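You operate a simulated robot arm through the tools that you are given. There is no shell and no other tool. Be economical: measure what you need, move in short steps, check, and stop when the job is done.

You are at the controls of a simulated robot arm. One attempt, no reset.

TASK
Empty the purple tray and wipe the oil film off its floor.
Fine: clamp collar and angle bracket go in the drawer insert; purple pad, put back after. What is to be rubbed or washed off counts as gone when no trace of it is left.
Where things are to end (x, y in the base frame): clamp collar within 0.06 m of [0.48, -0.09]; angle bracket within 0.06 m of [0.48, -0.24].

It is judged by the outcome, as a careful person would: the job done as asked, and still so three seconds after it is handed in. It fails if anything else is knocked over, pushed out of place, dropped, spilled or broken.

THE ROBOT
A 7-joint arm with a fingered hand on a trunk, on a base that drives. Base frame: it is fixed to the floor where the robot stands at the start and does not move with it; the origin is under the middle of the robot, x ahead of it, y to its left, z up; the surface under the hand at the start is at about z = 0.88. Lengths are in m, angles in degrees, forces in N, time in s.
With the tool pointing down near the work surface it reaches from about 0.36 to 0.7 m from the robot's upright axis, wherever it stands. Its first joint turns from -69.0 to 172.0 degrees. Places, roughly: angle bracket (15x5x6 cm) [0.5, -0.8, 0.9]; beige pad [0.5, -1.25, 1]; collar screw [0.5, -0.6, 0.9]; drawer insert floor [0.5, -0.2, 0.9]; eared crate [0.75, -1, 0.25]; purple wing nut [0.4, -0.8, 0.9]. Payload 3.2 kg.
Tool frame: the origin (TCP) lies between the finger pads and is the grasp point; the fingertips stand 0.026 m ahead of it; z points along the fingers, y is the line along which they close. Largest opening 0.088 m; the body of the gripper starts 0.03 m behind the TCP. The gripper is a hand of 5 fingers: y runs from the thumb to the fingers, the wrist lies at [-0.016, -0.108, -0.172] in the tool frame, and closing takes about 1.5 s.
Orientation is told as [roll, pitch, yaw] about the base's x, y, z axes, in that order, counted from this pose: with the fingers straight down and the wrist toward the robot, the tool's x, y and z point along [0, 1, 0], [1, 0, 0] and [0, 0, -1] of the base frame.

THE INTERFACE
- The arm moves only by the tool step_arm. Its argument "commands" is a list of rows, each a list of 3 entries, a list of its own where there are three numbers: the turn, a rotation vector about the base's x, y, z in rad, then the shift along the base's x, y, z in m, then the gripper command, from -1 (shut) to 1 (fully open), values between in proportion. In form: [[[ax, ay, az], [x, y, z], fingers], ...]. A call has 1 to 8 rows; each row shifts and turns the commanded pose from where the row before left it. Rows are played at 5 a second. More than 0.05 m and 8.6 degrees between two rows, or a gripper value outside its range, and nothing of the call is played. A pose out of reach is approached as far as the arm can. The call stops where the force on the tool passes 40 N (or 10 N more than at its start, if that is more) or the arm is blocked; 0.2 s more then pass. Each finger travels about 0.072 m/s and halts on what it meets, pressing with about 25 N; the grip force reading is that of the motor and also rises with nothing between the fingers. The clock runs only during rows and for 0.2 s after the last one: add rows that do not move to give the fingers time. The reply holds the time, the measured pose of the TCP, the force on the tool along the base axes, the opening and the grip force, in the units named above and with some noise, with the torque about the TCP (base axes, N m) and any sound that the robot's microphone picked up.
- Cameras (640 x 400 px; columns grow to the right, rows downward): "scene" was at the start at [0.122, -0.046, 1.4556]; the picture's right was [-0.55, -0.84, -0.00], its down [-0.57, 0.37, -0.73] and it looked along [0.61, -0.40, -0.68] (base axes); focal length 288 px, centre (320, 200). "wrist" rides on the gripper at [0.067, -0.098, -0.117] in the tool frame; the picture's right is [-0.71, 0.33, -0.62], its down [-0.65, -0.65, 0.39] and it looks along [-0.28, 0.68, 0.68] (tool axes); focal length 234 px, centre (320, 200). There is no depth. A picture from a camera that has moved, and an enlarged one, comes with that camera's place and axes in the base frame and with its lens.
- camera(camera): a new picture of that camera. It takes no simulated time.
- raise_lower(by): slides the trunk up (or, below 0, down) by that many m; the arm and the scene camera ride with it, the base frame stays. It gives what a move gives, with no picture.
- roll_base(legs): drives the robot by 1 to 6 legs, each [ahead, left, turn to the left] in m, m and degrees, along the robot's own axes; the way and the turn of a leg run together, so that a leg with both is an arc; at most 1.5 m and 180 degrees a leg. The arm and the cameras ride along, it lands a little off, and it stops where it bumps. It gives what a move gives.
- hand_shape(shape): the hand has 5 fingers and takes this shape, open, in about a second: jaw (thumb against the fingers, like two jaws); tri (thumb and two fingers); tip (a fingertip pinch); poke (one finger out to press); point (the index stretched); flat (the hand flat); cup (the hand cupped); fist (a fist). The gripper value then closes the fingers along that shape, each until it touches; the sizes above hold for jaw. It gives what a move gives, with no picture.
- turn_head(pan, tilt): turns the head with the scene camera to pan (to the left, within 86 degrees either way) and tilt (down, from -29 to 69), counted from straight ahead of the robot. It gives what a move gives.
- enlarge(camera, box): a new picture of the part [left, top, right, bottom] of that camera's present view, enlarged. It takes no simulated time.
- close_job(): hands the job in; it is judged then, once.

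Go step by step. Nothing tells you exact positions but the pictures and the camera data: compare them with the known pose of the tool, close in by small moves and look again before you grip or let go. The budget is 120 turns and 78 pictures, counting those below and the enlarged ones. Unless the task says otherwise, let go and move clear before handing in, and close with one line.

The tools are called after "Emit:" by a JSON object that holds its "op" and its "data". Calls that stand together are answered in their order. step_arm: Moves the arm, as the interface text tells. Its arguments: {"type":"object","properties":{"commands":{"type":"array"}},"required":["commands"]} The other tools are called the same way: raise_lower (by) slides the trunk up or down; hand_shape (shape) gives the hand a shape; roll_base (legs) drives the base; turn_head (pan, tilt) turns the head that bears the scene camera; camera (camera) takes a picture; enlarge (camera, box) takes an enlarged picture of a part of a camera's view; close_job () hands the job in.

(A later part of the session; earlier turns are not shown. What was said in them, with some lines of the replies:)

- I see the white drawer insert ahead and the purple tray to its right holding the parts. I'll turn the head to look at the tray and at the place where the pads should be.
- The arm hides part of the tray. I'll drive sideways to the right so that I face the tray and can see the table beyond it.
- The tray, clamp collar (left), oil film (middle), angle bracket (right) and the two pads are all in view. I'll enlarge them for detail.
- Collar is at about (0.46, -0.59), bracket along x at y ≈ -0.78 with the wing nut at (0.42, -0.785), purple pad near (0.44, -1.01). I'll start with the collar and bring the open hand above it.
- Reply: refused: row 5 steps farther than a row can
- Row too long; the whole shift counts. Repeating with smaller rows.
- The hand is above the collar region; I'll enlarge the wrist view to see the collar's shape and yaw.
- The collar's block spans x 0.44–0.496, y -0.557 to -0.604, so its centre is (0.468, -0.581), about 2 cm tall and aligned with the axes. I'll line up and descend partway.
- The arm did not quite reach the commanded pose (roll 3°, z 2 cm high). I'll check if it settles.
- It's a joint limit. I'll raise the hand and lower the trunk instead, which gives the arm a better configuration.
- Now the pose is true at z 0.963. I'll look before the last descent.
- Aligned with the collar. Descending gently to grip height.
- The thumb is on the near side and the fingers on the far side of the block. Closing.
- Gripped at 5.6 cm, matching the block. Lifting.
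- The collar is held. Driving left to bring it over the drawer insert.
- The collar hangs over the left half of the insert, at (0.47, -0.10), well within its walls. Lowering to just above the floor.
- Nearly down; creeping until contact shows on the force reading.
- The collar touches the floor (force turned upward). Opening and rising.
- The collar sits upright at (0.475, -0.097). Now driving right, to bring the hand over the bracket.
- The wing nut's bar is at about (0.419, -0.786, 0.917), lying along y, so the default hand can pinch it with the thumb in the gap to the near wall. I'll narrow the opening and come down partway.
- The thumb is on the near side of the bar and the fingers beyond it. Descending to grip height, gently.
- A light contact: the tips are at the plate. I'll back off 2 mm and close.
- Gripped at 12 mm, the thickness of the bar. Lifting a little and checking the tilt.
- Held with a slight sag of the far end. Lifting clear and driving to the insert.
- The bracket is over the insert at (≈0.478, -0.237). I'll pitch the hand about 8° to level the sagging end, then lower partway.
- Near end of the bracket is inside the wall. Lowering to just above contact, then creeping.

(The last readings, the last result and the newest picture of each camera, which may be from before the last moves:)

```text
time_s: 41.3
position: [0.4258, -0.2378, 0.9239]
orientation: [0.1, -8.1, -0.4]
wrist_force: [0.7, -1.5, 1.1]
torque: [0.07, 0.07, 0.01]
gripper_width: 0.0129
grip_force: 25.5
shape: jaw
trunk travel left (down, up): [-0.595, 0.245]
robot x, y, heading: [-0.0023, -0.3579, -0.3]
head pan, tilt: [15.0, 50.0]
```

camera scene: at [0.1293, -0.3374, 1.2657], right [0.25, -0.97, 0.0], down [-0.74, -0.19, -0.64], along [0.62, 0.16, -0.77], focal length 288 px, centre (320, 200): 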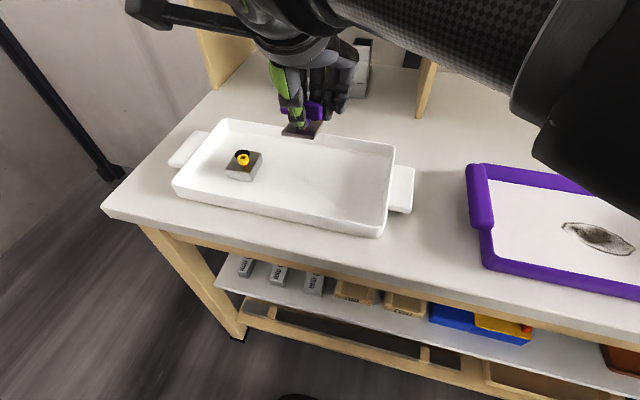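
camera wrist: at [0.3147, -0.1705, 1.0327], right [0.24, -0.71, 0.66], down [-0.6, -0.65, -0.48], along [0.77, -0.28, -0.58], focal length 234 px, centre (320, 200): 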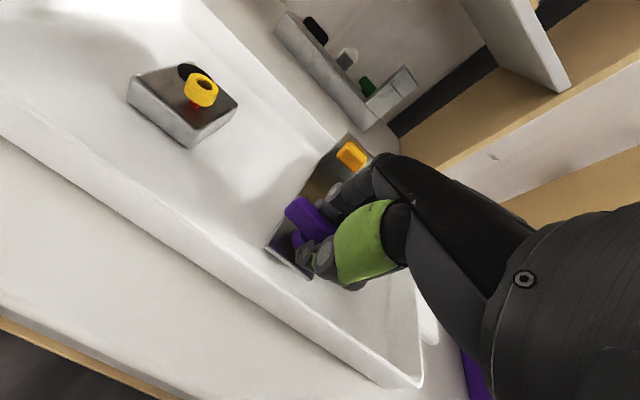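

Contact beginning. Another 2 mm, then open a little and look.

Emit:
{"op": "step_arm", "data": {"commands": [[[0, 0, 0], [0, 0, -0.002], -1], [[0, 0, 0], [0, 0, 0], -0.6], [[0, 0, 0], [0, 0, 0], -0.35], [[0, 0, 0], [0, 0, 0], -0.1], [[0, 0, 0], [0, 0, 0], -0.1], [[0, 0, 0], [0, 0, 0], -0.1]]}}

Emit:
{"op": "camera", "data": {"camera": "wrist"}}

```text
time_s: 42.7
position: [0.4254, -0.2367, 0.921]
orientation: [0.0, -8.0, -0.3]
wrist_force: [1.4, 0.0, 0.8]
torque: [0.02, -0.02, -0.04]
gripper_width: 0.0382
grip_force: 0.0
shape: jaw
trunk travel left (down, up): [-0.595, 0.245]
robot x, y, heading: [0.0007, -0.3575, -0.4]
head pan, tilt: [15.0, 50.0]
```

```text
38 pictures are left
camera wrist: at [0.3138, -0.1703, 1.0244], right [0.24, -0.71, 0.66], down [-0.6, -0.65, -0.48], along [0.77, -0.28, -0.58], focal length 234 px, centre (320, 200)
```

wrist: 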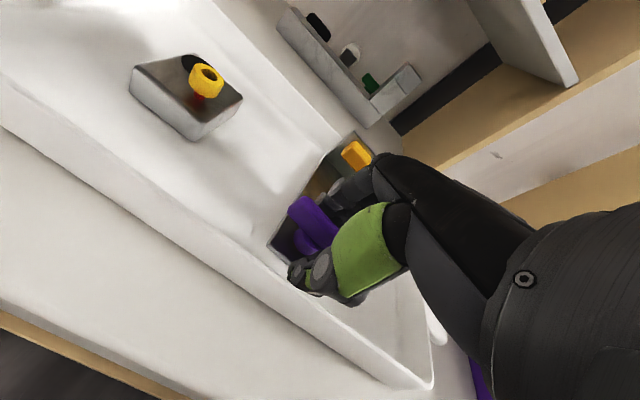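

Released; it rests. Rising straight up and levelling the hand.

Emit:
{"op": "step_arm", "data": {"commands": [[[0, 0, 0], [-0.001, 0, 0.015], -0.1], [[0, 0, 0], [0, 0, 0.03], -0.1], [[0, 0, 0], [0, 0, 0.04], -0.1], [[0, 0.07, 0], [0, 0, 0.04], -0.1], [[0, 0.07, 0], [0, 0, 0.02], -0.1], [[0, 0, 0], [0, 0, 0], -0.1]]}}

Emit:
{"op": "camera", "data": {"camera": "wrist"}}

Emit:
{"op": "camera", "data": {"camera": "scene"}}

```text
time_s: 44.1
position: [0.4273, -0.2394, 1.0657]
orientation: [0.1, 0.1, -0.4]
wrist_force: [0.6, 0.5, 0.0]
torque: [0.02, 0.01, -0.01]
gripper_width: 0.0394
grip_force: 0.0
shape: jaw
trunk travel left (down, up): [-0.595, 0.245]
robot x, y, heading: [0.0042, -0.3583, -0.7]
head pan, tilt: [15.0, 50.0]
```

```text
37 pictures are left
camera wrist: at [0.3302, -0.1717, 1.185], right [0.33, -0.71, 0.62], down [-0.66, -0.65, -0.39], along [0.68, -0.28, -0.68], focal length 234 px, centre (320, 200)
```

wrist: 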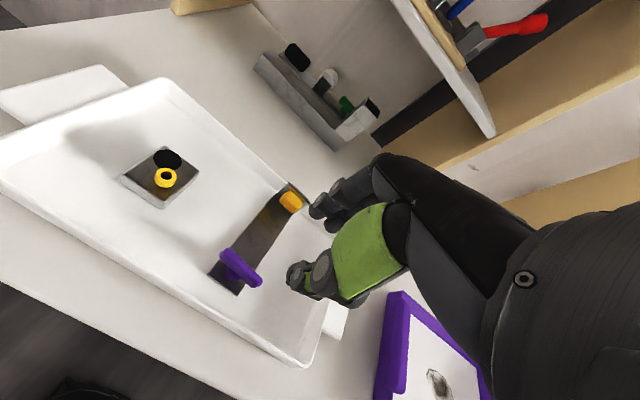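

```text
36 pictures are left
camera scene: at [0.1289, -0.3379, 1.2658], right [0.25, -0.97, 0.0], down [-0.74, -0.19, -0.64], along [0.62, 0.16, -0.77], focal length 288 px, centre (320, 200)
```

scene: 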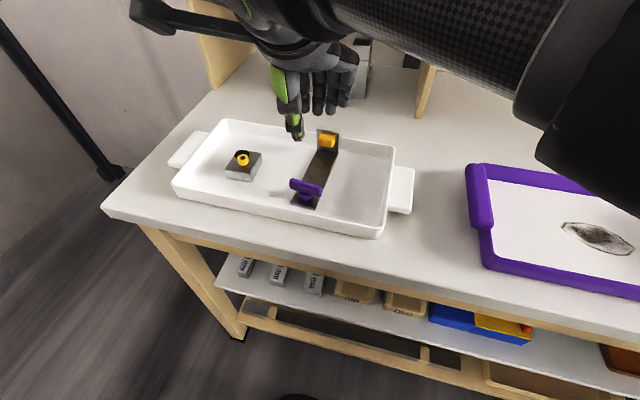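

The bracket lies flat in the insert with collar beside it. Now going for the purple pad: driving right, then moving the hand over it.

Emit:
{"op": "roll_base", "data": {"legs": [[0, -0.56, 0]]}}

Emit:
{"op": "step_arm", "data": {"commands": [[[0, 0, 0], [0.002, -0.045, 0], 0.3], [[0, 0, 0], [0.002, -0.045, 0], 0.3], [[0, 0, 0], [0.002, -0.045, 0], 0.3], [[0, 0, 0], [0.002, -0.045, 0], 0.3], [[0, 0, 0], [0.002, -0.03, 0], 0.3], [[0, 0, 0], [0, 0, 0], 0.3]]}}

Emit:
{"op": "camera", "data": {"camera": "wrist"}}

Emit:
{"op": "camera", "data": {"camera": "scene"}}

```text
time_s: 47.3
position: [0.4222, -0.8007, 1.0664]
orientation: [0.0, 0.1, -0.7]
wrist_force: [-0.2, -0.5, -1.3]
torque: [0.0, -0.04, 0.01]
gripper_width: 0.0395
grip_force: 0.0
shape: jaw
trunk travel left (down, up): [-0.595, 0.245]
robot x, y, heading: [-0.0049, -0.9184, -0.7]
head pan, tilt: [15.0, 50.0]
```

```text
time_s: 48.7
position: [0.4328, -1.0113, 1.0664]
orientation: [0.1, 0.0, -0.6]
wrist_force: [0.4, -0.5, 0.1]
torque: [0.0, 0.0, 0.02]
gripper_width: 0.0567
grip_force: 0.0
shape: jaw
trunk travel left (down, up): [-0.595, 0.245]
robot x, y, heading: [-0.0027, -0.9159, -0.5]
head pan, tilt: [15.0, 50.0]
```

```text
35 pictures are left
camera wrist: at [0.3364, -0.9434, 1.1842], right [0.32, -0.71, 0.62], down [-0.66, -0.64, -0.39], along [0.68, -0.29, -0.68], focal length 234 px, centre (320, 200)
```

wrist: 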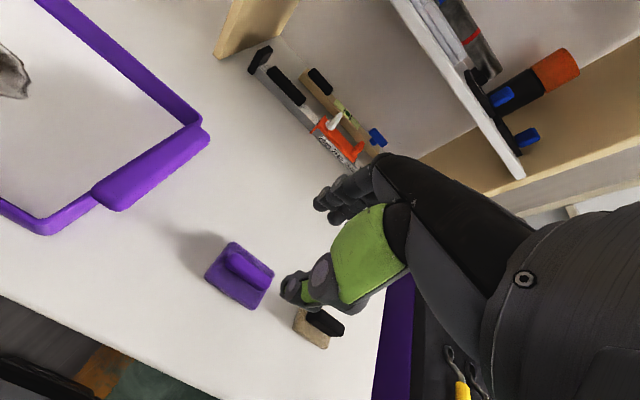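

```text
34 pictures are left
camera scene: at [0.1242, -0.8973, 1.2657], right [0.25, -0.97, 0.0], down [-0.74, -0.19, -0.64], along [0.62, 0.16, -0.77], focal length 288 px, centre (320, 200)
```

scene: 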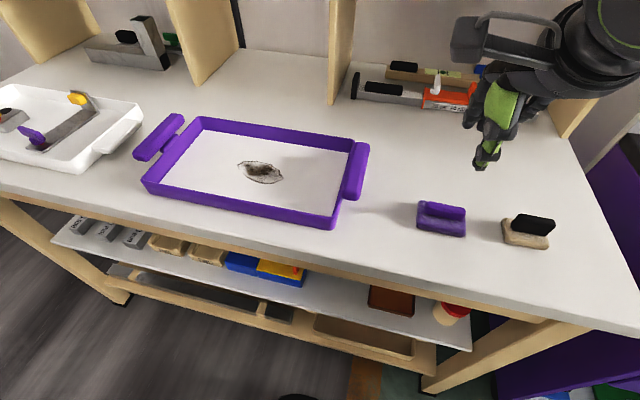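

Emit:
{"op": "enlarge", "data": {"camera": "wrist", "box": [180, 220, 340, 320]}}

Emit:
{"op": "enlarge", "data": {"camera": "scene", "box": [380, 180, 508, 260]}}

```text
4.00 times, centred on (260, 270) of wrist
camera zoom: at [0.3364, -0.9434, 1.1842], right [0.32, -0.71, 0.62], down [-0.66, -0.64, -0.39], along [0.68, -0.29, -0.68], focal length 937 px, centre (560, -80)
```

zoom: 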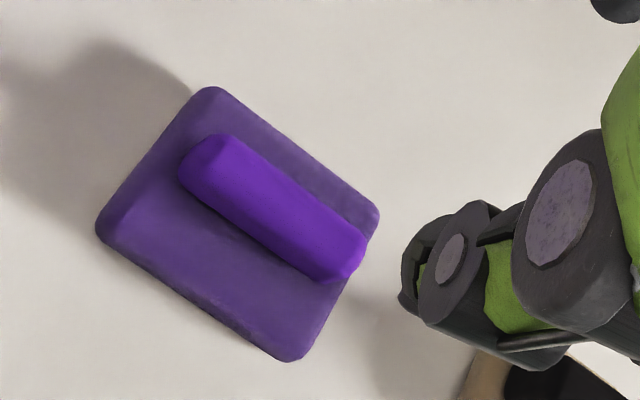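

```text
5.00 times, centred on (444, 220) of scene
camera zoom: at [0.1242, -0.8973, 1.2657], right [0.25, -0.97, 0.0], down [-0.74, -0.19, -0.64], along [0.62, 0.16, -0.77], focal length 1440 px, centre (-300, 100)
```

zoom: 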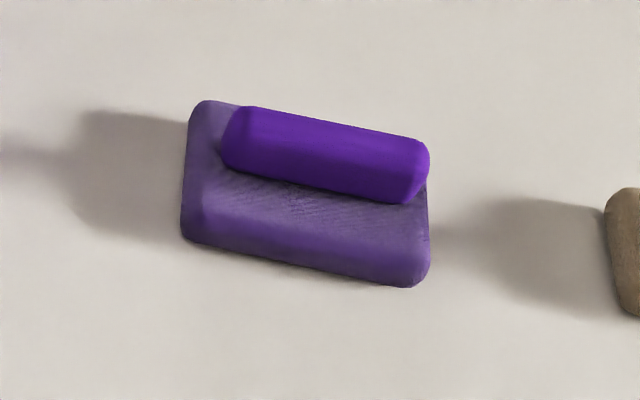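

Pad base is centred at (0.443, -1.019), axis-aligned, with the handle along y. I'll align above it and come down.

Emit:
{"op": "step_arm", "data": {"commands": [[[0, 0, 0], [0.01, -0.008, -0.03], 0.1], [[0, 0, 0], [0, 0, -0.04], 0.1], [[0, 0, 0], [0, 0, -0.035], 0.1], [[0, 0, 0], [0, 0, -0.015], 0.1], [[0, 0, 0], [0, 0, 0], 0.1]]}}

Emit:
{"op": "camera", "data": {"camera": "wrist"}}

Emit:
{"op": "enlarge", "data": {"camera": "scene", "box": [364, 150, 524, 250]}}

```text
time_s: 49.9
position: [0.4427, -1.017, 0.9455]
orientation: [0.0, 0.0, -0.7]
wrist_force: [0.4, -0.2, -0.1]
torque: [0.0, 0.0, 0.02]
gripper_width: 0.0488
grip_force: 0.1
shape: jaw
trunk travel left (down, up): [-0.595, 0.245]
robot x, y, heading: [-0.0008, -0.9145, -0.5]
head pan, tilt: [15.0, 50.0]
```

```text
31 pictures are left
camera wrist: at [0.3454, -0.9503, 1.0645], right [0.32, -0.71, 0.62], down [-0.66, -0.64, -0.39], along [0.68, -0.29, -0.68], focal length 234 px, centre (320, 200)
```

wrist: 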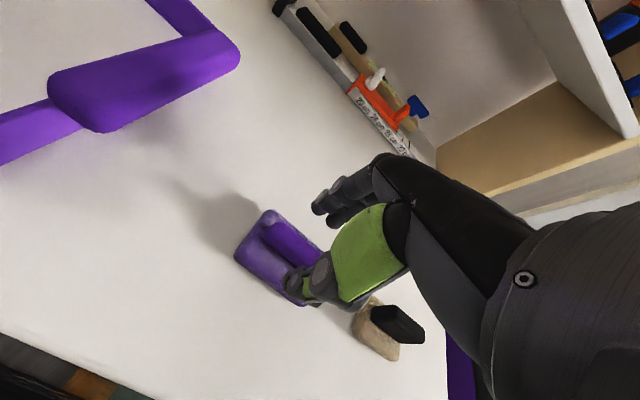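

```text
4.00 times, centred on (444, 200) of scene
camera zoom: at [0.1243, -0.8978, 1.2657], right [0.25, -0.97, 0.0], down [-0.74, -0.19, -0.64], along [0.62, 0.16, -0.77], focal length 1152 px, centre (-176, 200)
```

zoom: 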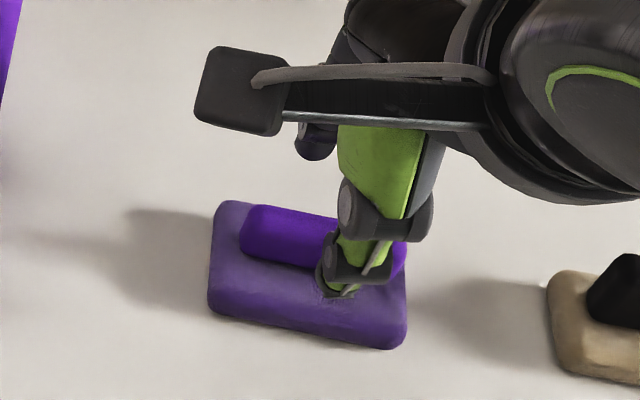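

The thumb is on the near side of the handle. Creeping down.

Emit:
{"op": "step_arm", "data": {"commands": [[[0, 0, 0], [0.001, -0.001, -0.012], 0.1], [[0, 0, 0], [0, 0, -0.006], 0.1], [[0, 0, 0], [0, 0, -0.004], 0.1], [[0, 0, 0], [0, 0, 0], 0.1]]}}

```text
time_s: 50.9
position: [0.4444, -1.0179, 0.924]
orientation: [0.0, 0.0, -0.6]
wrist_force: [-0.5, 0.0, -0.6]
torque: [0.0, -0.01, 0.01]
gripper_width: 0.0491
grip_force: 0.0
shape: jaw
trunk travel left (down, up): [-0.595, 0.245]
robot x, y, heading: [-0.0022, -0.918, -0.6]
head pan, tilt: [15.0, 50.0]
```

Emit:
{"op": "step_arm", "data": {"commands": [[[0, 0, 0], [0, 0, -0.004], 0.1], [[0, 0, 0], [0, 0, 0], 0.1]]}}

Emit:
{"op": "camera", "data": {"camera": "wrist"}}

```text
time_s: 51.5
position: [0.4431, -1.0187, 0.9204]
orientation: [0.0, 0.1, -0.6]
wrist_force: [-0.3, 0.3, 0.9]
torque: [-0.01, 0.06, 0.04]
gripper_width: 0.0489
grip_force: 0.0
shape: jaw
trunk travel left (down, up): [-0.595, 0.245]
robot x, y, heading: [-0.002, -0.9148, -0.7]
head pan, tilt: [15.0, 50.0]
```

```text
29 pictures are left
camera wrist: at [0.347, -0.9513, 1.0386], right [0.32, -0.71, 0.62], down [-0.66, -0.64, -0.39], along [0.68, -0.29, -0.68], focal length 234 px, centre (320, 200)
```

wrist: 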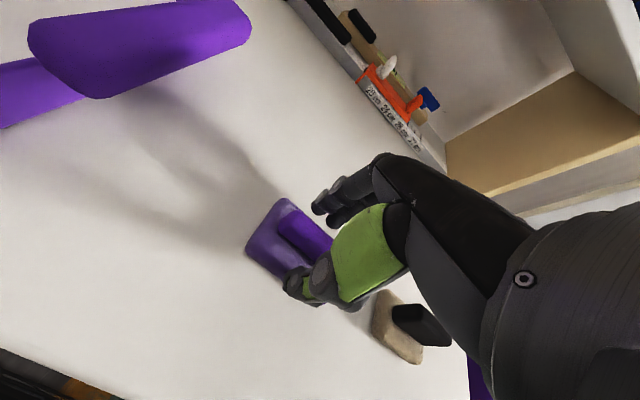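

The tips touch the pad's top. Closing on the handle.

Emit:
{"op": "step_arm", "data": {"commands": [[[0, 0, 0], [0, 0, 0.001], -0.2], [[0, 0, 0], [0, 0, 0], -0.6], [[0, 0, 0], [0, 0, 0], -1], [[0, 0, 0], [0, 0, 0], -1], [[0, 0, 0], [0, 0, 0], -1], [[0, 0, 0], [0, 0, 0], -1]]}}

Emit:
{"op": "step_arm", "data": {"commands": [[[0, 0, 0], [0, 0, 0.015], -1], [[0, 0, 0], [0, 0, 0.035], -1], [[0, 0, 0], [0, 0, 0.04], -1], [[0, 0, 0], [0, 0, 0.02], -1], [[0, 0, 0], [0, 0, 0], -1]]}}

Emit:
{"op": "camera", "data": {"camera": "wrist"}}

```text
time_s: 52.9
position: [0.4441, -1.0194, 0.9214]
orientation: [0.1, 0.0, -0.7]
wrist_force: [-0.8, 0.1, 1.4]
torque: [-0.05, 0.02, -0.04]
gripper_width: 0.0269
grip_force: 24.9
shape: jaw
trunk travel left (down, up): [-0.595, 0.245]
robot x, y, heading: [-0.0039, -0.9149, -0.7]
head pan, tilt: [15.0, 50.0]
```

```text
time_s: 54.1
position: [0.4446, -1.0189, 1.0311]
orientation: [0.0, 0.0, -0.7]
wrist_force: [0.4, 0.4, -0.4]
torque: [0.02, 0.0, -0.01]
gripper_width: 0.0264
grip_force: 24.8
shape: jaw
trunk travel left (down, up): [-0.595, 0.245]
robot x, y, heading: [-0.0025, -0.9173, -0.6]
head pan, tilt: [15.0, 50.0]
```

```text
28 pictures are left
camera wrist: at [0.3485, -0.9517, 1.149], right [0.32, -0.71, 0.62], down [-0.66, -0.64, -0.39], along [0.68, -0.29, -0.68], focal length 234 px, centre (320, 200)
```

wrist: 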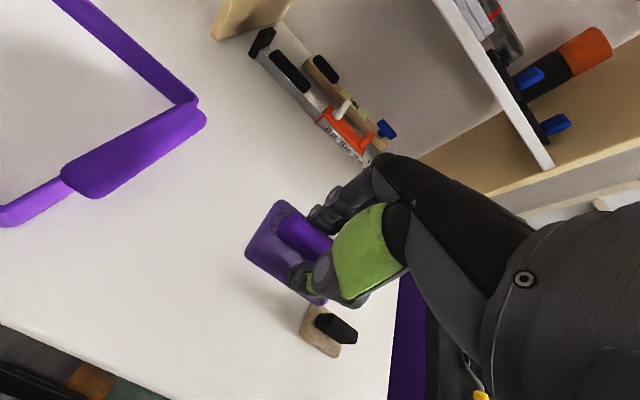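

Pad held squarely. The film spans about x 0.445–0.497, y -0.64 to -0.74. I'll drive left so the pad is above the tray.

Emit:
{"op": "roll_base", "data": {"legs": [[0, 0.26, 0]]}}

Emit:
{"op": "camera", "data": {"camera": "scene"}}

Emit:
{"op": "camera", "data": {"camera": "wrist"}}

```text
time_s: 56.0
position: [0.4475, -0.7599, 1.0304]
orientation: [-0.1, 0.1, -0.6]
wrist_force: [0.2, 0.2, -0.7]
torque: [-0.02, -0.03, 0.0]
gripper_width: 0.0269
grip_force: 24.9
shape: jaw
trunk travel left (down, up): [-0.595, 0.245]
robot x, y, heading: [0.0004, -0.6509, -0.4]
head pan, tilt: [15.0, 50.0]
```

```text
27 pictures are left
camera scene: at [0.1275, -0.6377, 1.2657], right [0.25, -0.97, 0.0], down [-0.74, -0.19, -0.64], along [0.62, 0.16, -0.77], focal length 288 px, centre (320, 200)
```

scene: 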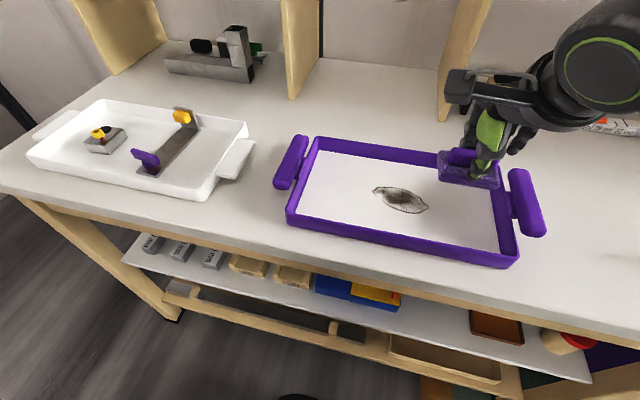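

```text
26 pictures are left
camera wrist: at [0.3516, -0.6919, 1.1488], right [0.32, -0.71, 0.62], down [-0.66, -0.64, -0.39], along [0.68, -0.29, -0.68], focal length 234 px, centre (320, 200)
```

wrist: 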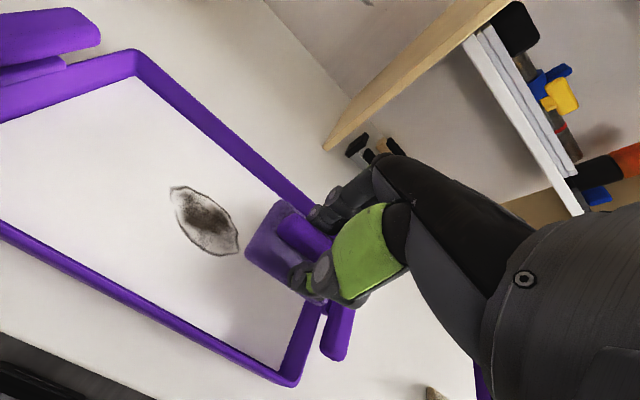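

Lowering the pad onto the tray floor just right of the film, feeling for contact.

Emit:
{"op": "step_arm", "data": {"commands": [[[0, 0, 0], [0.025, 0.002, -0.02], -1], [[0, 0, 0], [0, 0, -0.04], -1], [[0, 0, 0], [0, 0, -0.03], -1], [[0, 0, 0], [0, 0, -0.012], -1], [[0, 0, 0], [0, 0, -0.004], -1], [[0, 0, 0], [0, 0, 0], -1]]}}

```text
time_s: 57.4
position: [0.4728, -0.7577, 0.9256]
orientation: [0.0, -0.4, -0.7]
wrist_force: [2.2, -0.4, 13.3]
torque: [-0.12, 0.06, -0.08]
gripper_width: 0.0264
grip_force: 25.5
shape: jaw
trunk travel left (down, up): [-0.595, 0.245]
robot x, y, heading: [-0.0028, -0.6576, -0.5]
head pan, tilt: [15.0, 50.0]
```

Contact at about 13 N. Easing slightly and making the first stroke across the film and back.

Emit:
{"op": "step_arm", "data": {"commands": [[[0, 0, 0], [0, 0.01, 0.001], -1], [[0, 0, 0], [0, 0.025, 0], -1], [[0, 0, 0], [0, 0.025, 0], -1], [[0, 0, 0], [0, 0.025, 0], -1], [[0, 0, 0], [0, 0.025, 0], -1], [[0, 0, 0], [0, 0.025, 0], -1], [[0, 0, 0], [0, 0.015, 0], -1], [[0, 0, 0], [0, 0, 0], -1]]}}

Emit:
{"op": "camera", "data": {"camera": "scene"}}

```text
time_s: 59.2
position: [0.4717, -0.6099, 0.9261]
orientation: [0.3, 0.1, -0.8]
wrist_force: [0.2, -3.5, 8.9]
torque: [-0.19, -0.17, 0.01]
gripper_width: 0.026
grip_force: 24.9
shape: jaw
trunk travel left (down, up): [-0.595, 0.245]
robot x, y, heading: [-0.0029, -0.6558, -0.9]
head pan, tilt: [15.0, 50.0]
```

```text
25 pictures are left
camera scene: at [0.1257, -0.6382, 1.2656], right [0.26, -0.97, 0.0], down [-0.74, -0.2, -0.64], along [0.62, 0.17, -0.77], focal length 288 px, centre (320, 200)
```

scene: 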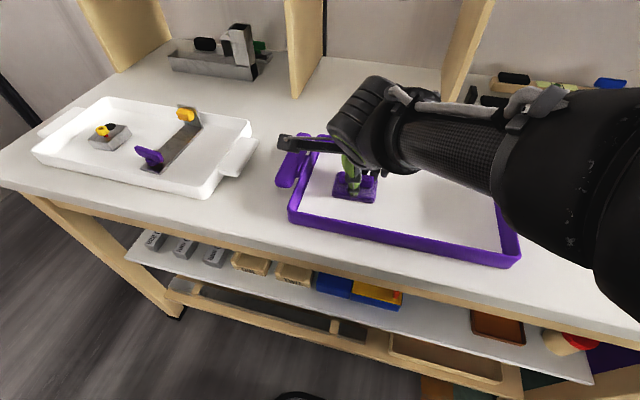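

The tray stayed put and the film looks gone where visible. I'll make a return stroke a bit farther out, then a nearer one.

Emit:
{"op": "step_arm", "data": {"commands": [[[0, 0, 0], [0.014, 0, 0], -1], [[0, 0, 0], [0, -0.025, 0], -1], [[0, 0, 0], [0, -0.025, 0], -1], [[0, 0, 0], [0, -0.025, 0], -1], [[0, 0, 0], [0, -0.025, 0], -1], [[0, 0, 0], [0, -0.025, 0], -1], [[0, 0, 0], [0, -0.02, 0], -1], [[0, 0, 0], [-0.014, 0, 0], -1]]}}

Emit:
{"op": "step_arm", "data": {"commands": [[[0, 0, 0], [-0.015, 0, 0], -1], [[0, 0, 0], [0, 0.025, 0], -1], [[0, 0, 0], [0, 0.025, 0], -1], [[0, 0, 0], [0, 0.025, 0], -1], [[0, 0, 0], [0, 0.025, 0], -1], [[0, 0, 0], [0, 0.025, 0], -1], [[0, 0, 0], [0, 0.02, 0], -1], [[0, 0, 0], [0, 0, 0], -1]]}}

Emit:
{"op": "step_arm", "data": {"commands": [[[0, 0, 0], [0.015, 0, 0], -1], [[0, 0, 0], [0, -0.025, 0], -1], [[0, 0, 0], [0, -0.025, 0], -1], [[0, 0, 0], [0, -0.025, 0], -1], [[0, 0, 0], [0, -0.025, 0], -1], [[0, 0, 0], [0, -0.025, 0], -1], [[0, 0, 0], [0, -0.025, 0], -1], [[0, 0, 0], [0, 0, 0], -1]]}}

Emit:
{"op": "step_arm", "data": {"commands": [[[0, 0, 0], [0, 0, 0.03], -1], [[0, 0, 0], [-0.01, 0, 0.04], -1], [[0, 0, 0], [-0.015, 0, 0.035], -1], [[0, 0, 0], [0, 0, 0], -1]]}}

Emit:
{"op": "camera", "data": {"camera": "scene"}}

Emit:
{"op": "camera", "data": {"camera": "wrist"}}

```text
time_s: 61.0
position: [0.4753, -0.7541, 0.9247]
orientation: [-0.1, -0.2, -0.7]
wrist_force: [1.6, -0.9, 8.4]
torque: [-0.17, -0.16, 0.07]
gripper_width: 0.0257
grip_force: 24.9
shape: jaw
trunk travel left (down, up): [-0.595, 0.245]
robot x, y, heading: [0.0025, -0.6561, -0.6]
head pan, tilt: [15.0, 50.0]
```

```text
time_s: 62.8
position: [0.4564, -0.6091, 0.9262]
orientation: [0.0, -0.1, -0.7]
wrist_force: [0.6, -4.5, 13.1]
torque: [-0.24, -0.02, -0.01]
gripper_width: 0.0255
grip_force: 25.1
shape: jaw
trunk travel left (down, up): [-0.595, 0.245]
robot x, y, heading: [-0.0021, -0.6551, -0.8]
head pan, tilt: [15.0, 50.0]
```

```text
time_s: 64.6
position: [0.4702, -0.7577, 0.9272]
orientation: [-0.2, -0.2, -0.8]
wrist_force: [0.3, 3.1, 12.1]
torque: [-0.01, 0.28, -0.14]
gripper_width: 0.025
grip_force: 25.2
shape: jaw
trunk travel left (down, up): [-0.595, 0.245]
robot x, y, heading: [-0.0034, -0.6551, -0.9]
head pan, tilt: [15.0, 50.0]
```

```text
time_s: 65.6
position: [0.4477, -0.7576, 1.0322]
orientation: [0.0, 0.1, -0.8]
wrist_force: [-0.3, -0.8, 0.0]
torque: [-0.03, 0.0, 0.01]
gripper_width: 0.0248
grip_force: 25.0
shape: jaw
trunk travel left (down, up): [-0.595, 0.245]
robot x, y, heading: [-0.0027, -0.6591, -0.7]
head pan, tilt: [15.0, 50.0]
```

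```text
24 pictures are left
camera scene: at [0.1279, -0.6384, 1.2657], right [0.25, -0.97, 0.0], down [-0.74, -0.19, -0.64], along [0.62, 0.16, -0.77], focal length 288 px, centre (320, 200)
```

scene: 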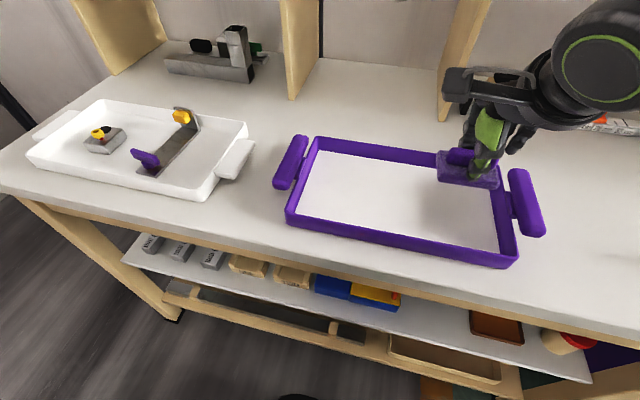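

```text
23 pictures are left
camera wrist: at [0.3513, -0.6904, 1.15], right [0.32, -0.71, 0.62], down [-0.66, -0.64, -0.39], along [0.68, -0.29, -0.68], focal length 234 px, centre (320, 200)
```

wrist: 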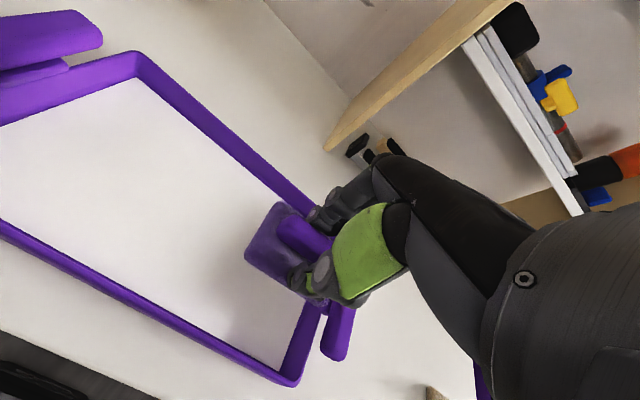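

The floor looks clean and the tray hasn't moved. Checking closely for traces.

Emit:
{"op": "enlarge", "data": {"camera": "scene", "box": [290, 140, 530, 265]}}

Emit:
{"op": "enlarge", "data": {"camera": "wrist", "box": [60, 120, 320, 370]}}

```text
2.67 times, centred on (410, 202) of scene
camera zoom: at [0.1279, -0.6384, 1.2657], right [0.25, -0.97, 0.0], down [-0.74, -0.19, -0.64], along [0.62, 0.16, -0.77], focal length 768 px, centre (80, 193)
```

zoom: 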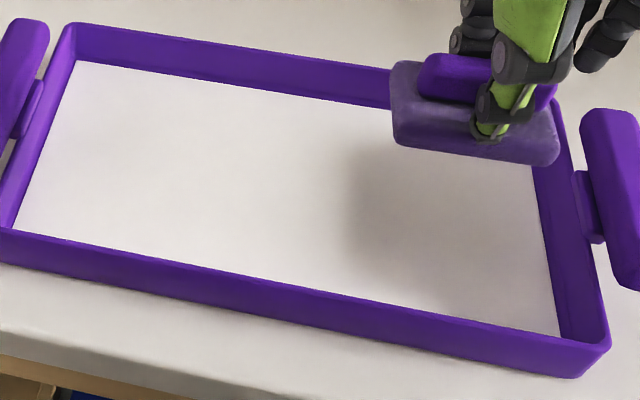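

```text
1.60 times, centred on (190, 245) of wrist
camera zoom: at [0.3513, -0.6904, 1.15], right [0.32, -0.71, 0.62], down [-0.66, -0.64, -0.39], along [0.68, -0.29, -0.68], focal length 375 px, centre (528, 128)
```

zoom: 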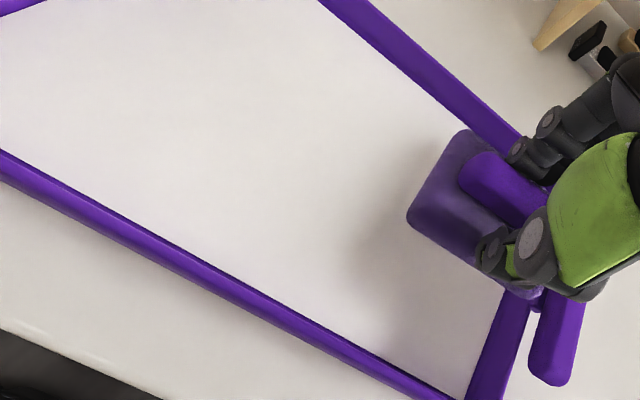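

No trace left. Now driving back to return the pad to (0.443, -1.019).

Emit:
{"op": "roll_base", "data": {"legs": [[0, -0.26, 0]]}}

```text
time_s: 67.5
position: [0.4422, -1.0195, 1.0318]
orientation: [0.0, 0.0, -0.8]
wrist_force: [-0.1, -0.6, -1.5]
torque: [0.0, 0.02, 0.0]
gripper_width: 0.0248
grip_force: 24.5
shape: jaw
trunk travel left (down, up): [-0.595, 0.245]
robot x, y, heading: [0.0002, -0.9164, -0.9]
head pan, tilt: [15.0, 50.0]
```

Right over the original spot. Lowering.

Emit:
{"op": "step_arm", "data": {"commands": [[[0, 0, 0], [0.001, 0, -0.04], -1], [[0, 0, 0], [0, 0, -0.04], -1], [[0, 0, 0], [0, 0, -0.02], -1], [[0, 0, 0], [0, 0, -0.006], -1], [[0, 0, 0], [0, 0, 0], -1]]}}

Emit:
{"op": "step_arm", "data": {"commands": [[[0, 0, 0], [0, 0, -0.002], -1], [[0, 0, 0], [0, 0, 0], -1]]}}

Emit:
{"op": "camera", "data": {"camera": "wrist"}}

```text
time_s: 68.7
position: [0.4455, -1.0197, 0.9265]
orientation: [0.0, 0.1, -0.9]
wrist_force: [-0.4, -0.3, 0.0]
torque: [0.01, -0.01, -0.04]
gripper_width: 0.0245
grip_force: 24.8
shape: jaw
trunk travel left (down, up): [-0.595, 0.245]
robot x, y, heading: [-0.0025, -0.9157, -0.8]
head pan, tilt: [15.0, 50.0]
```

```text
time_s: 69.3
position: [0.4456, -1.0197, 0.9232]
orientation: [-0.1, 0.0, -0.9]
wrist_force: [-0.3, 0.2, 0.1]
torque: [-0.01, 0.02, 0.01]
gripper_width: 0.0246
grip_force: 24.6
shape: jaw
trunk travel left (down, up): [-0.595, 0.245]
robot x, y, heading: [-0.0043, -0.9194, -0.9]
head pan, tilt: [15.0, 50.0]
```

```text
20 pictures are left
camera wrist: at [0.3488, -0.9511, 1.0417], right [0.32, -0.71, 0.62], down [-0.66, -0.64, -0.39], along [0.68, -0.29, -0.68], focal length 234 px, centre (320, 200)
```

wrist: 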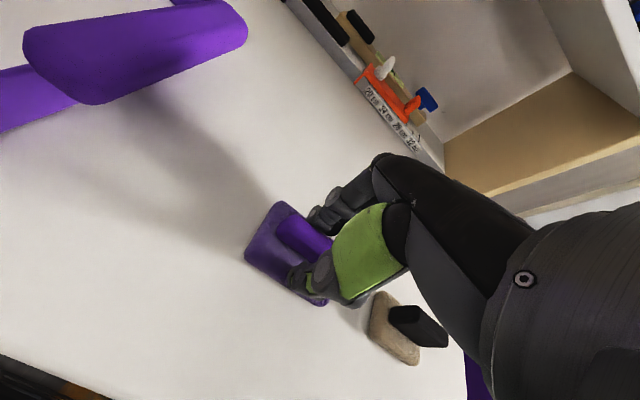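

Emit:
{"op": "step_arm", "data": {"commands": [[[0, 0, 0], [0, 0, -0.002], -1], [[0, 0, 0], [0, 0, 0], -1]]}}

```text
time_s: 69.9
position: [0.4452, -1.0183, 0.9217]
orientation: [0.0, -0.1, -0.8]
wrist_force: [-0.1, 0.0, -0.3]
torque: [0.0, -0.01, -0.02]
gripper_width: 0.0248
grip_force: 24.8
shape: jaw
trunk travel left (down, up): [-0.595, 0.245]
robot x, y, heading: [-0.0017, -0.9179, -0.8]
head pan, tilt: [15.0, 50.0]
```

Still no contact; creeping a little further.

Emit:
{"op": "step_arm", "data": {"commands": [[[0, 0, 0], [0, 0, -0.0015], -1], [[0, 0, 0], [0, 0, -0.0015], -1], [[0, 0, 0], [0, 0, 0], -1]]}}

```text
time_s: 70.7
position: [0.4449, -1.0173, 0.9211]
orientation: [0.0, -0.4, -0.7]
wrist_force: [2.1, 0.6, 14.6]
torque: [-0.1, 0.26, -0.04]
gripper_width: 0.0248
grip_force: 25.3
shape: jaw
trunk travel left (down, up): [-0.595, 0.245]
robot x, y, heading: [-0.0042, -0.9165, -0.8]
head pan, tilt: [15.0, 50.0]
```

The pad is on the table. Easing, opening, and rising clear.

Emit:
{"op": "step_arm", "data": {"commands": [[[0, 0, 0], [0, 0, 0.0015], -1], [[0, 0, 0], [0, 0, 0], -0.5], [[0, 0, 0], [0, 0, 0], -0.1], [[0, 0, 0], [0, 0, 0], 0.1], [[0, 0, 0], [0, 0, 0], 0.1], [[0, 0, 0], [0, 0, 0.02], 0.1], [[0, 0, 0], [0, 0, 0.04], 0.1], [[0, 0, 0], [0, 0, 0.045], 0.1]]}}

Emit:
{"op": "step_arm", "data": {"commands": [[[0, 0, 0], [0, 0, 0.04], 0.1], [[0, 0, 0], [0, 0, 0.04], 0.1], [[0, 0, 0], [0, 0, 0], 0.1]]}}

Emit:
{"op": "camera", "data": {"camera": "scene"}}

Emit:
{"op": "camera", "data": {"camera": "wrist"}}

```text
time_s: 72.5
position: [0.4446, -1.019, 1.0254]
orientation: [0.0, 0.0, -0.8]
wrist_force: [0.4, 0.2, 0.3]
torque: [0.0, 0.0, -0.02]
gripper_width: 0.0482
grip_force: 0.0
shape: jaw
trunk travel left (down, up): [-0.595, 0.245]
robot x, y, heading: [-0.0032, -0.9162, -0.8]
head pan, tilt: [15.0, 50.0]
```

```text
time_s: 73.3
position: [0.4464, -1.0162, 1.1047]
orientation: [-0.1, 0.0, -0.8]
wrist_force: [0.3, -0.1, -0.2]
torque: [0.0, -0.04, 0.04]
gripper_width: 0.0482
grip_force: 0.1
shape: jaw
trunk travel left (down, up): [-0.595, 0.245]
robot x, y, heading: [-0.0045, -0.9141, -0.8]
head pan, tilt: [15.0, 50.0]
```

```text
19 pictures are left
camera scene: at [0.1242, -0.8995, 1.2657], right [0.24, -0.97, 0.0], down [-0.74, -0.19, -0.64], along [0.62, 0.16, -0.77], focal length 288 px, centre (320, 200)
```

scene: 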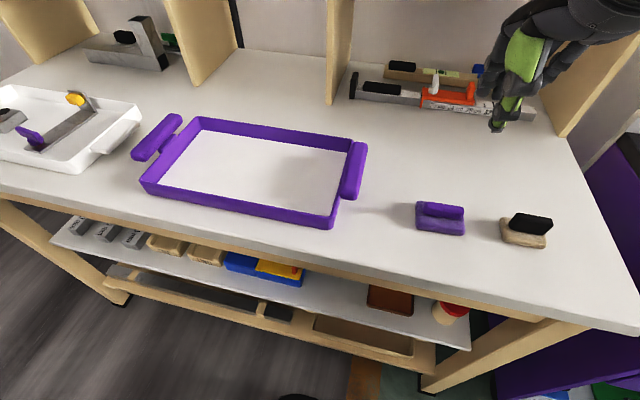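

```text
18 pictures are left
camera wrist: at [0.3498, -0.9489, 1.2234], right [0.32, -0.71, 0.62], down [-0.66, -0.64, -0.39], along [0.68, -0.29, -0.68], focal length 234 px, centre (320, 200)
```

wrist: 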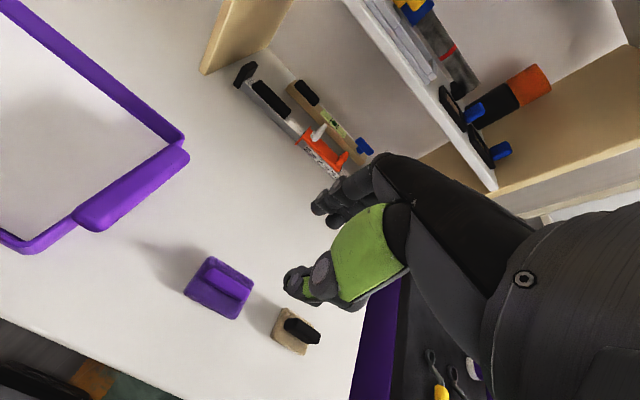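

Everything is back in place; one close look at the tray floor, whose right part had been hidden.

Emit:
{"op": "enlarge", "data": {"camera": "scene", "box": [130, 100, 380, 240]}}

Emit:
{"op": "enlarge", "data": {"camera": "scene", "box": [0, 70, 160, 180]}}

```text
2.56 times, centred on (255, 170) of scene
camera zoom: at [0.1242, -0.8995, 1.2657], right [0.24, -0.97, 0.0], down [-0.74, -0.19, -0.64], along [0.62, 0.16, -0.77], focal length 737 px, centre (486, 277)
```

zoom: 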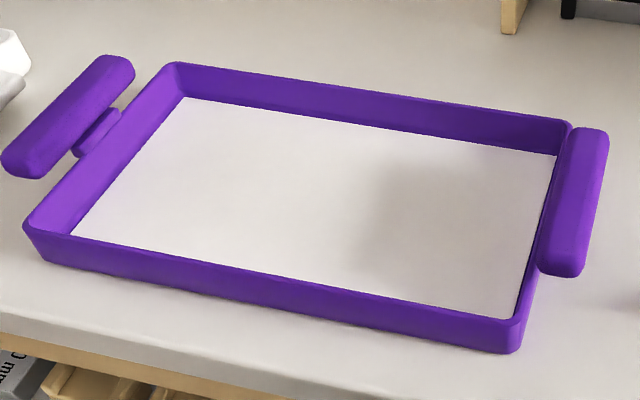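

```text
3.64 times, centred on (80, 125) of scene
camera zoom: at [0.1242, -0.8995, 1.2657], right [0.24, -0.97, 0.0], down [-0.74, -0.19, -0.64], along [0.62, 0.16, -0.77], focal length 1047 px, centre (1193, 473)
```

zoom: 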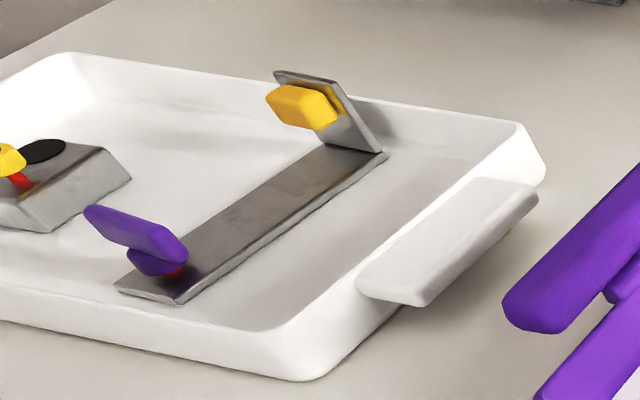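

The parts rest well in the insert. There is a soft shade at the tray's right side that I take for the arm's shadow; I'll back off a bit and confirm.

Emit:
{"op": "roll_base", "data": {"legs": [[-0.25, 0, 0]]}}

Emit:
{"op": "turn_head", "data": {"pan": 15, "tilt": 35}}

Emit:
{"op": "camera", "data": {"camera": "scene"}}

```text
time_s: 75.1
position: [0.1929, -1.0105, 1.1041]
orientation: [-0.1, 0.0, -0.5]
wrist_force: [0.3, 0.6, 0.2]
torque: [-0.02, -0.01, 0.01]
gripper_width: 0.0481
grip_force: 0.0
shape: jaw
trunk travel left (down, up): [-0.595, 0.245]
robot x, y, heading: [-0.2517, -0.9128, -0.6]
head pan, tilt: [15.0, 50.0]
```

```text
time_s: 75.9
position: [0.1933, -1.0113, 1.1049]
orientation: [0.0, 0.1, -0.6]
wrist_force: [0.5, -0.7, -0.2]
torque: [-0.03, -0.01, -0.03]
gripper_width: 0.0482
grip_force: 0.0
shape: jaw
trunk travel left (down, up): [-0.595, 0.245]
robot x, y, heading: [-0.2574, -0.9149, -0.6]
head pan, tilt: [15.0, 35.0]
```

```text
15 pictures are left
camera scene: at [-0.1181, -0.8928, 1.2874], right [0.25, -0.97, 0.0], down [-0.56, -0.14, -0.82], along [0.79, 0.2, -0.57], focal length 288 px, centre (320, 200)
```

scene: 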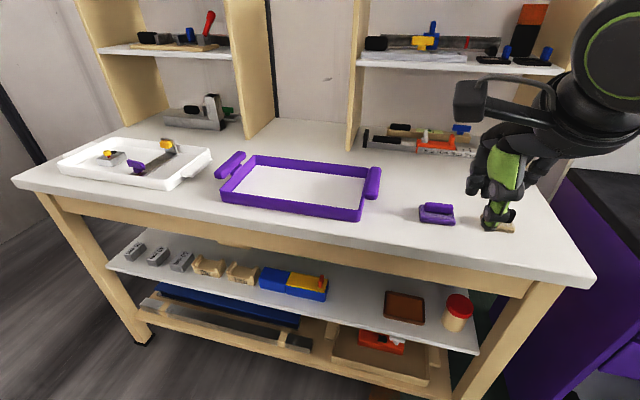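

Emit:
{"op": "enlarge", "data": {"camera": "scene", "box": [210, 140, 390, 230]}}

```text
3.56 times, centred on (300, 185) of scene
camera zoom: at [-0.1181, -0.8928, 1.2874], right [0.25, -0.97, 0.0], down [-0.56, -0.14, -0.82], along [0.79, 0.2, -0.57], focal length 1024 px, centre (391, 253)
```

zoom: 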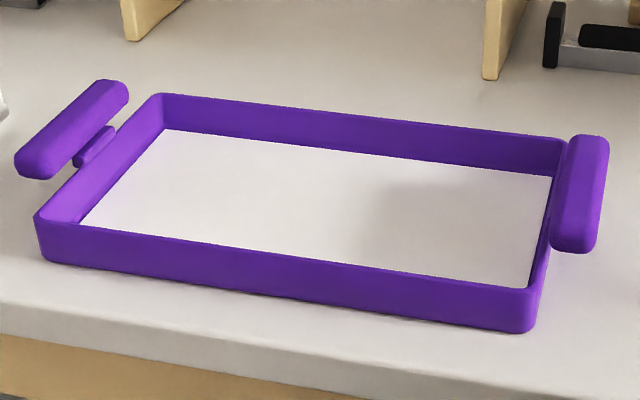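

The shade spans the full depth of the floor, beyond where I wiped, so it looks like a shadow. I'll move the robot sideways to be sure.

Emit:
{"op": "roll_base", "data": {"legs": [[-0.3, 0, 0], [0, 0.5, 0]]}}

Emit:
{"op": "turn_head", "data": {"pan": -18, "tilt": 28}}

Emit:
{"op": "camera", "data": {"camera": "scene"}}

```text
time_s: 80.5
position: [-0.1071, -0.5024, 1.1045]
orientation: [0.0, 0.0, -0.1]
wrist_force: [0.6, 0.3, -0.2]
torque: [-0.02, -0.02, 0.01]
gripper_width: 0.0481
grip_force: 0.1
shape: jaw
trunk travel left (down, up): [-0.595, 0.245]
robot x, y, heading: [-0.5553, -0.4099, 0.0]
head pan, tilt: [15.0, 35.0]
```

```text
time_s: 81.5
position: [-0.1074, -0.5035, 1.1054]
orientation: [0.0, 0.0, -0.2]
wrist_force: [0.2, 0.4, -0.3]
torque: [-0.01, 0.01, 0.01]
gripper_width: 0.0481
grip_force: 0.1
shape: jaw
trunk travel left (down, up): [-0.595, 0.245]
robot x, y, heading: [-0.5569, -0.4047, -0.2]
head pan, tilt: [-18.0, 28.0]
```

```text
13 pictures are left
camera scene: at [-0.4177, -0.4376, 1.2984], right [-0.31, -0.95, 0.0], down [-0.45, 0.15, -0.88], along [0.84, -0.28, -0.47], focal length 288 px, centre (320, 200)
```

scene: 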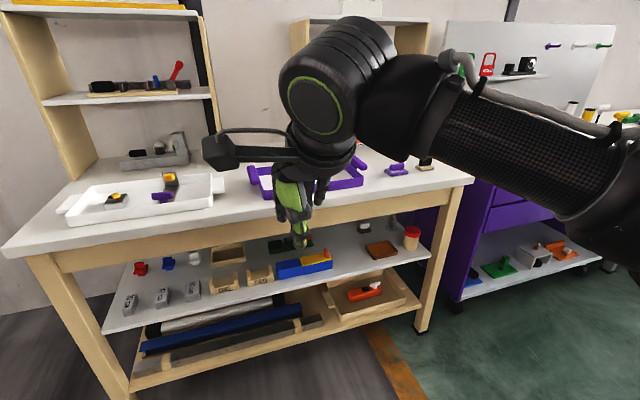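

The arm hides the tray; shifting further left for a clear view.

Emit:
{"op": "roll_base", "data": {"legs": [[0, 0.4, 0]]}}

Emit:
{"op": "turn_head", "data": {"pan": -30, "tilt": 25}}

Emit:
{"op": "camera", "data": {"camera": "scene"}}

```text
time_s: 84.0
position: [-0.1057, -0.0964, 1.104]
orientation: [0.0, 0.0, 0.2]
wrist_force: [0.0, 0.1, -0.2]
torque: [0.03, 0.0, -0.02]
gripper_width: 0.0482
grip_force: 0.1
shape: jaw
trunk travel left (down, up): [-0.595, 0.245]
robot x, y, heading: [-0.5523, -0.0056, 0.2]
head pan, tilt: [-18.0, 28.0]
```

```text
time_s: 84.7
position: [-0.1068, -0.0971, 1.1058]
orientation: [-0.1, -0.1, 0.1]
wrist_force: [-0.1, -0.4, -0.1]
torque: [0.0, -0.01, 0.06]
gripper_width: 0.0483
grip_force: 0.0
shape: jaw
trunk travel left (down, up): [-0.595, 0.245]
robot x, y, heading: [-0.5532, -0.003, 0.2]
head pan, tilt: [-30.0, 25.0]
```

```text
12 pictures are left
camera scene: at [-0.424, -0.0506, 1.3032], right [-0.5, -0.87, 0.0], down [-0.37, 0.21, -0.91], along [0.79, -0.45, -0.42], focal length 288 px, centre (320, 200)
```

scene: 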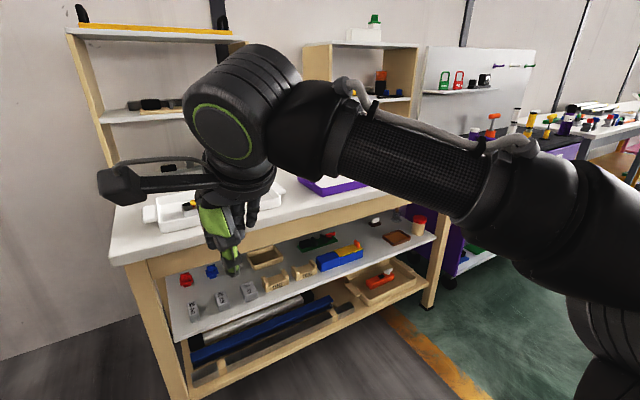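

Going back to the right instead, where the view is free on the arm's left.

Emit:
{"op": "roll_base", "data": {"legs": [[0, -0.95, 0]]}}

Emit:
{"op": "turn_head", "data": {"pan": 15, "tilt": 25}}

Emit:
{"op": "enlarge", "data": {"camera": "scene", "box": [210, 110, 450, 260]}}

```text
time_s: 89.6
position: [-0.1044, -1.0312, 1.1056]
orientation: [0.0, 0.0, 0.1]
wrist_force: [0.2, -0.2, 0.1]
torque: [-0.01, 0.04, 0.02]
gripper_width: 0.0484
grip_force: 0.0
shape: jaw
trunk travel left (down, up): [-0.595, 0.245]
robot x, y, heading: [-0.5549, -0.9403, -0.1]
head pan, tilt: [-30.0, 25.0]
```

```text
time_s: 90.7
position: [-0.1038, -1.0314, 1.1049]
orientation: [0.0, 0.0, 0.0]
wrist_force: [1.0, 0.0, -0.3]
torque: [0.0, -0.02, -0.03]
gripper_width: 0.0484
grip_force: 0.0
shape: jaw
trunk travel left (down, up): [-0.595, 0.245]
robot x, y, heading: [-0.5566, -0.9354, -0.0]
head pan, tilt: [15.0, 25.0]
```

```text
2.67 times, centred on (330, 185) of scene
camera zoom: at [-0.4136, -0.9156, 1.3032], right [0.26, -0.97, 0.0], down [-0.41, -0.11, -0.91], along [0.88, 0.24, -0.42], focal length 768 px, centre (293, 240)
```

zoom: 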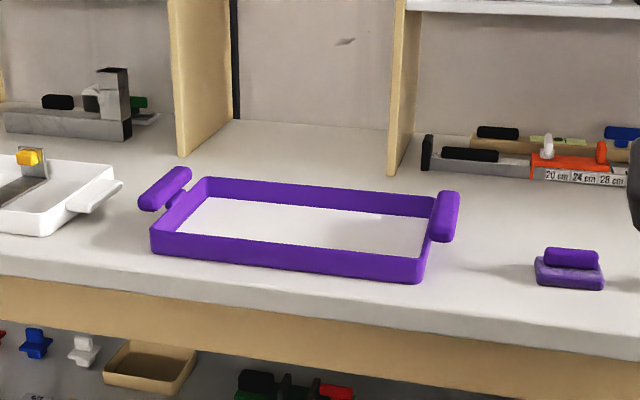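

The same soft shade appears on the right side of the white insert and does not change with the robot, so it is static room shading. The tray is empty and clean, the parts are in the insert, and the pad is back.

Emit:
{"op": "close_job", "data": {}}

```text
The job is handed in.
```

The purple tray is empty and its floor shows no trace of the oil film. The clamp collar (about [0.475, -0.097]) and the angle bracket (about [0.478, -0.237]) are in the drawer insert, and the purple pad is back where it was.
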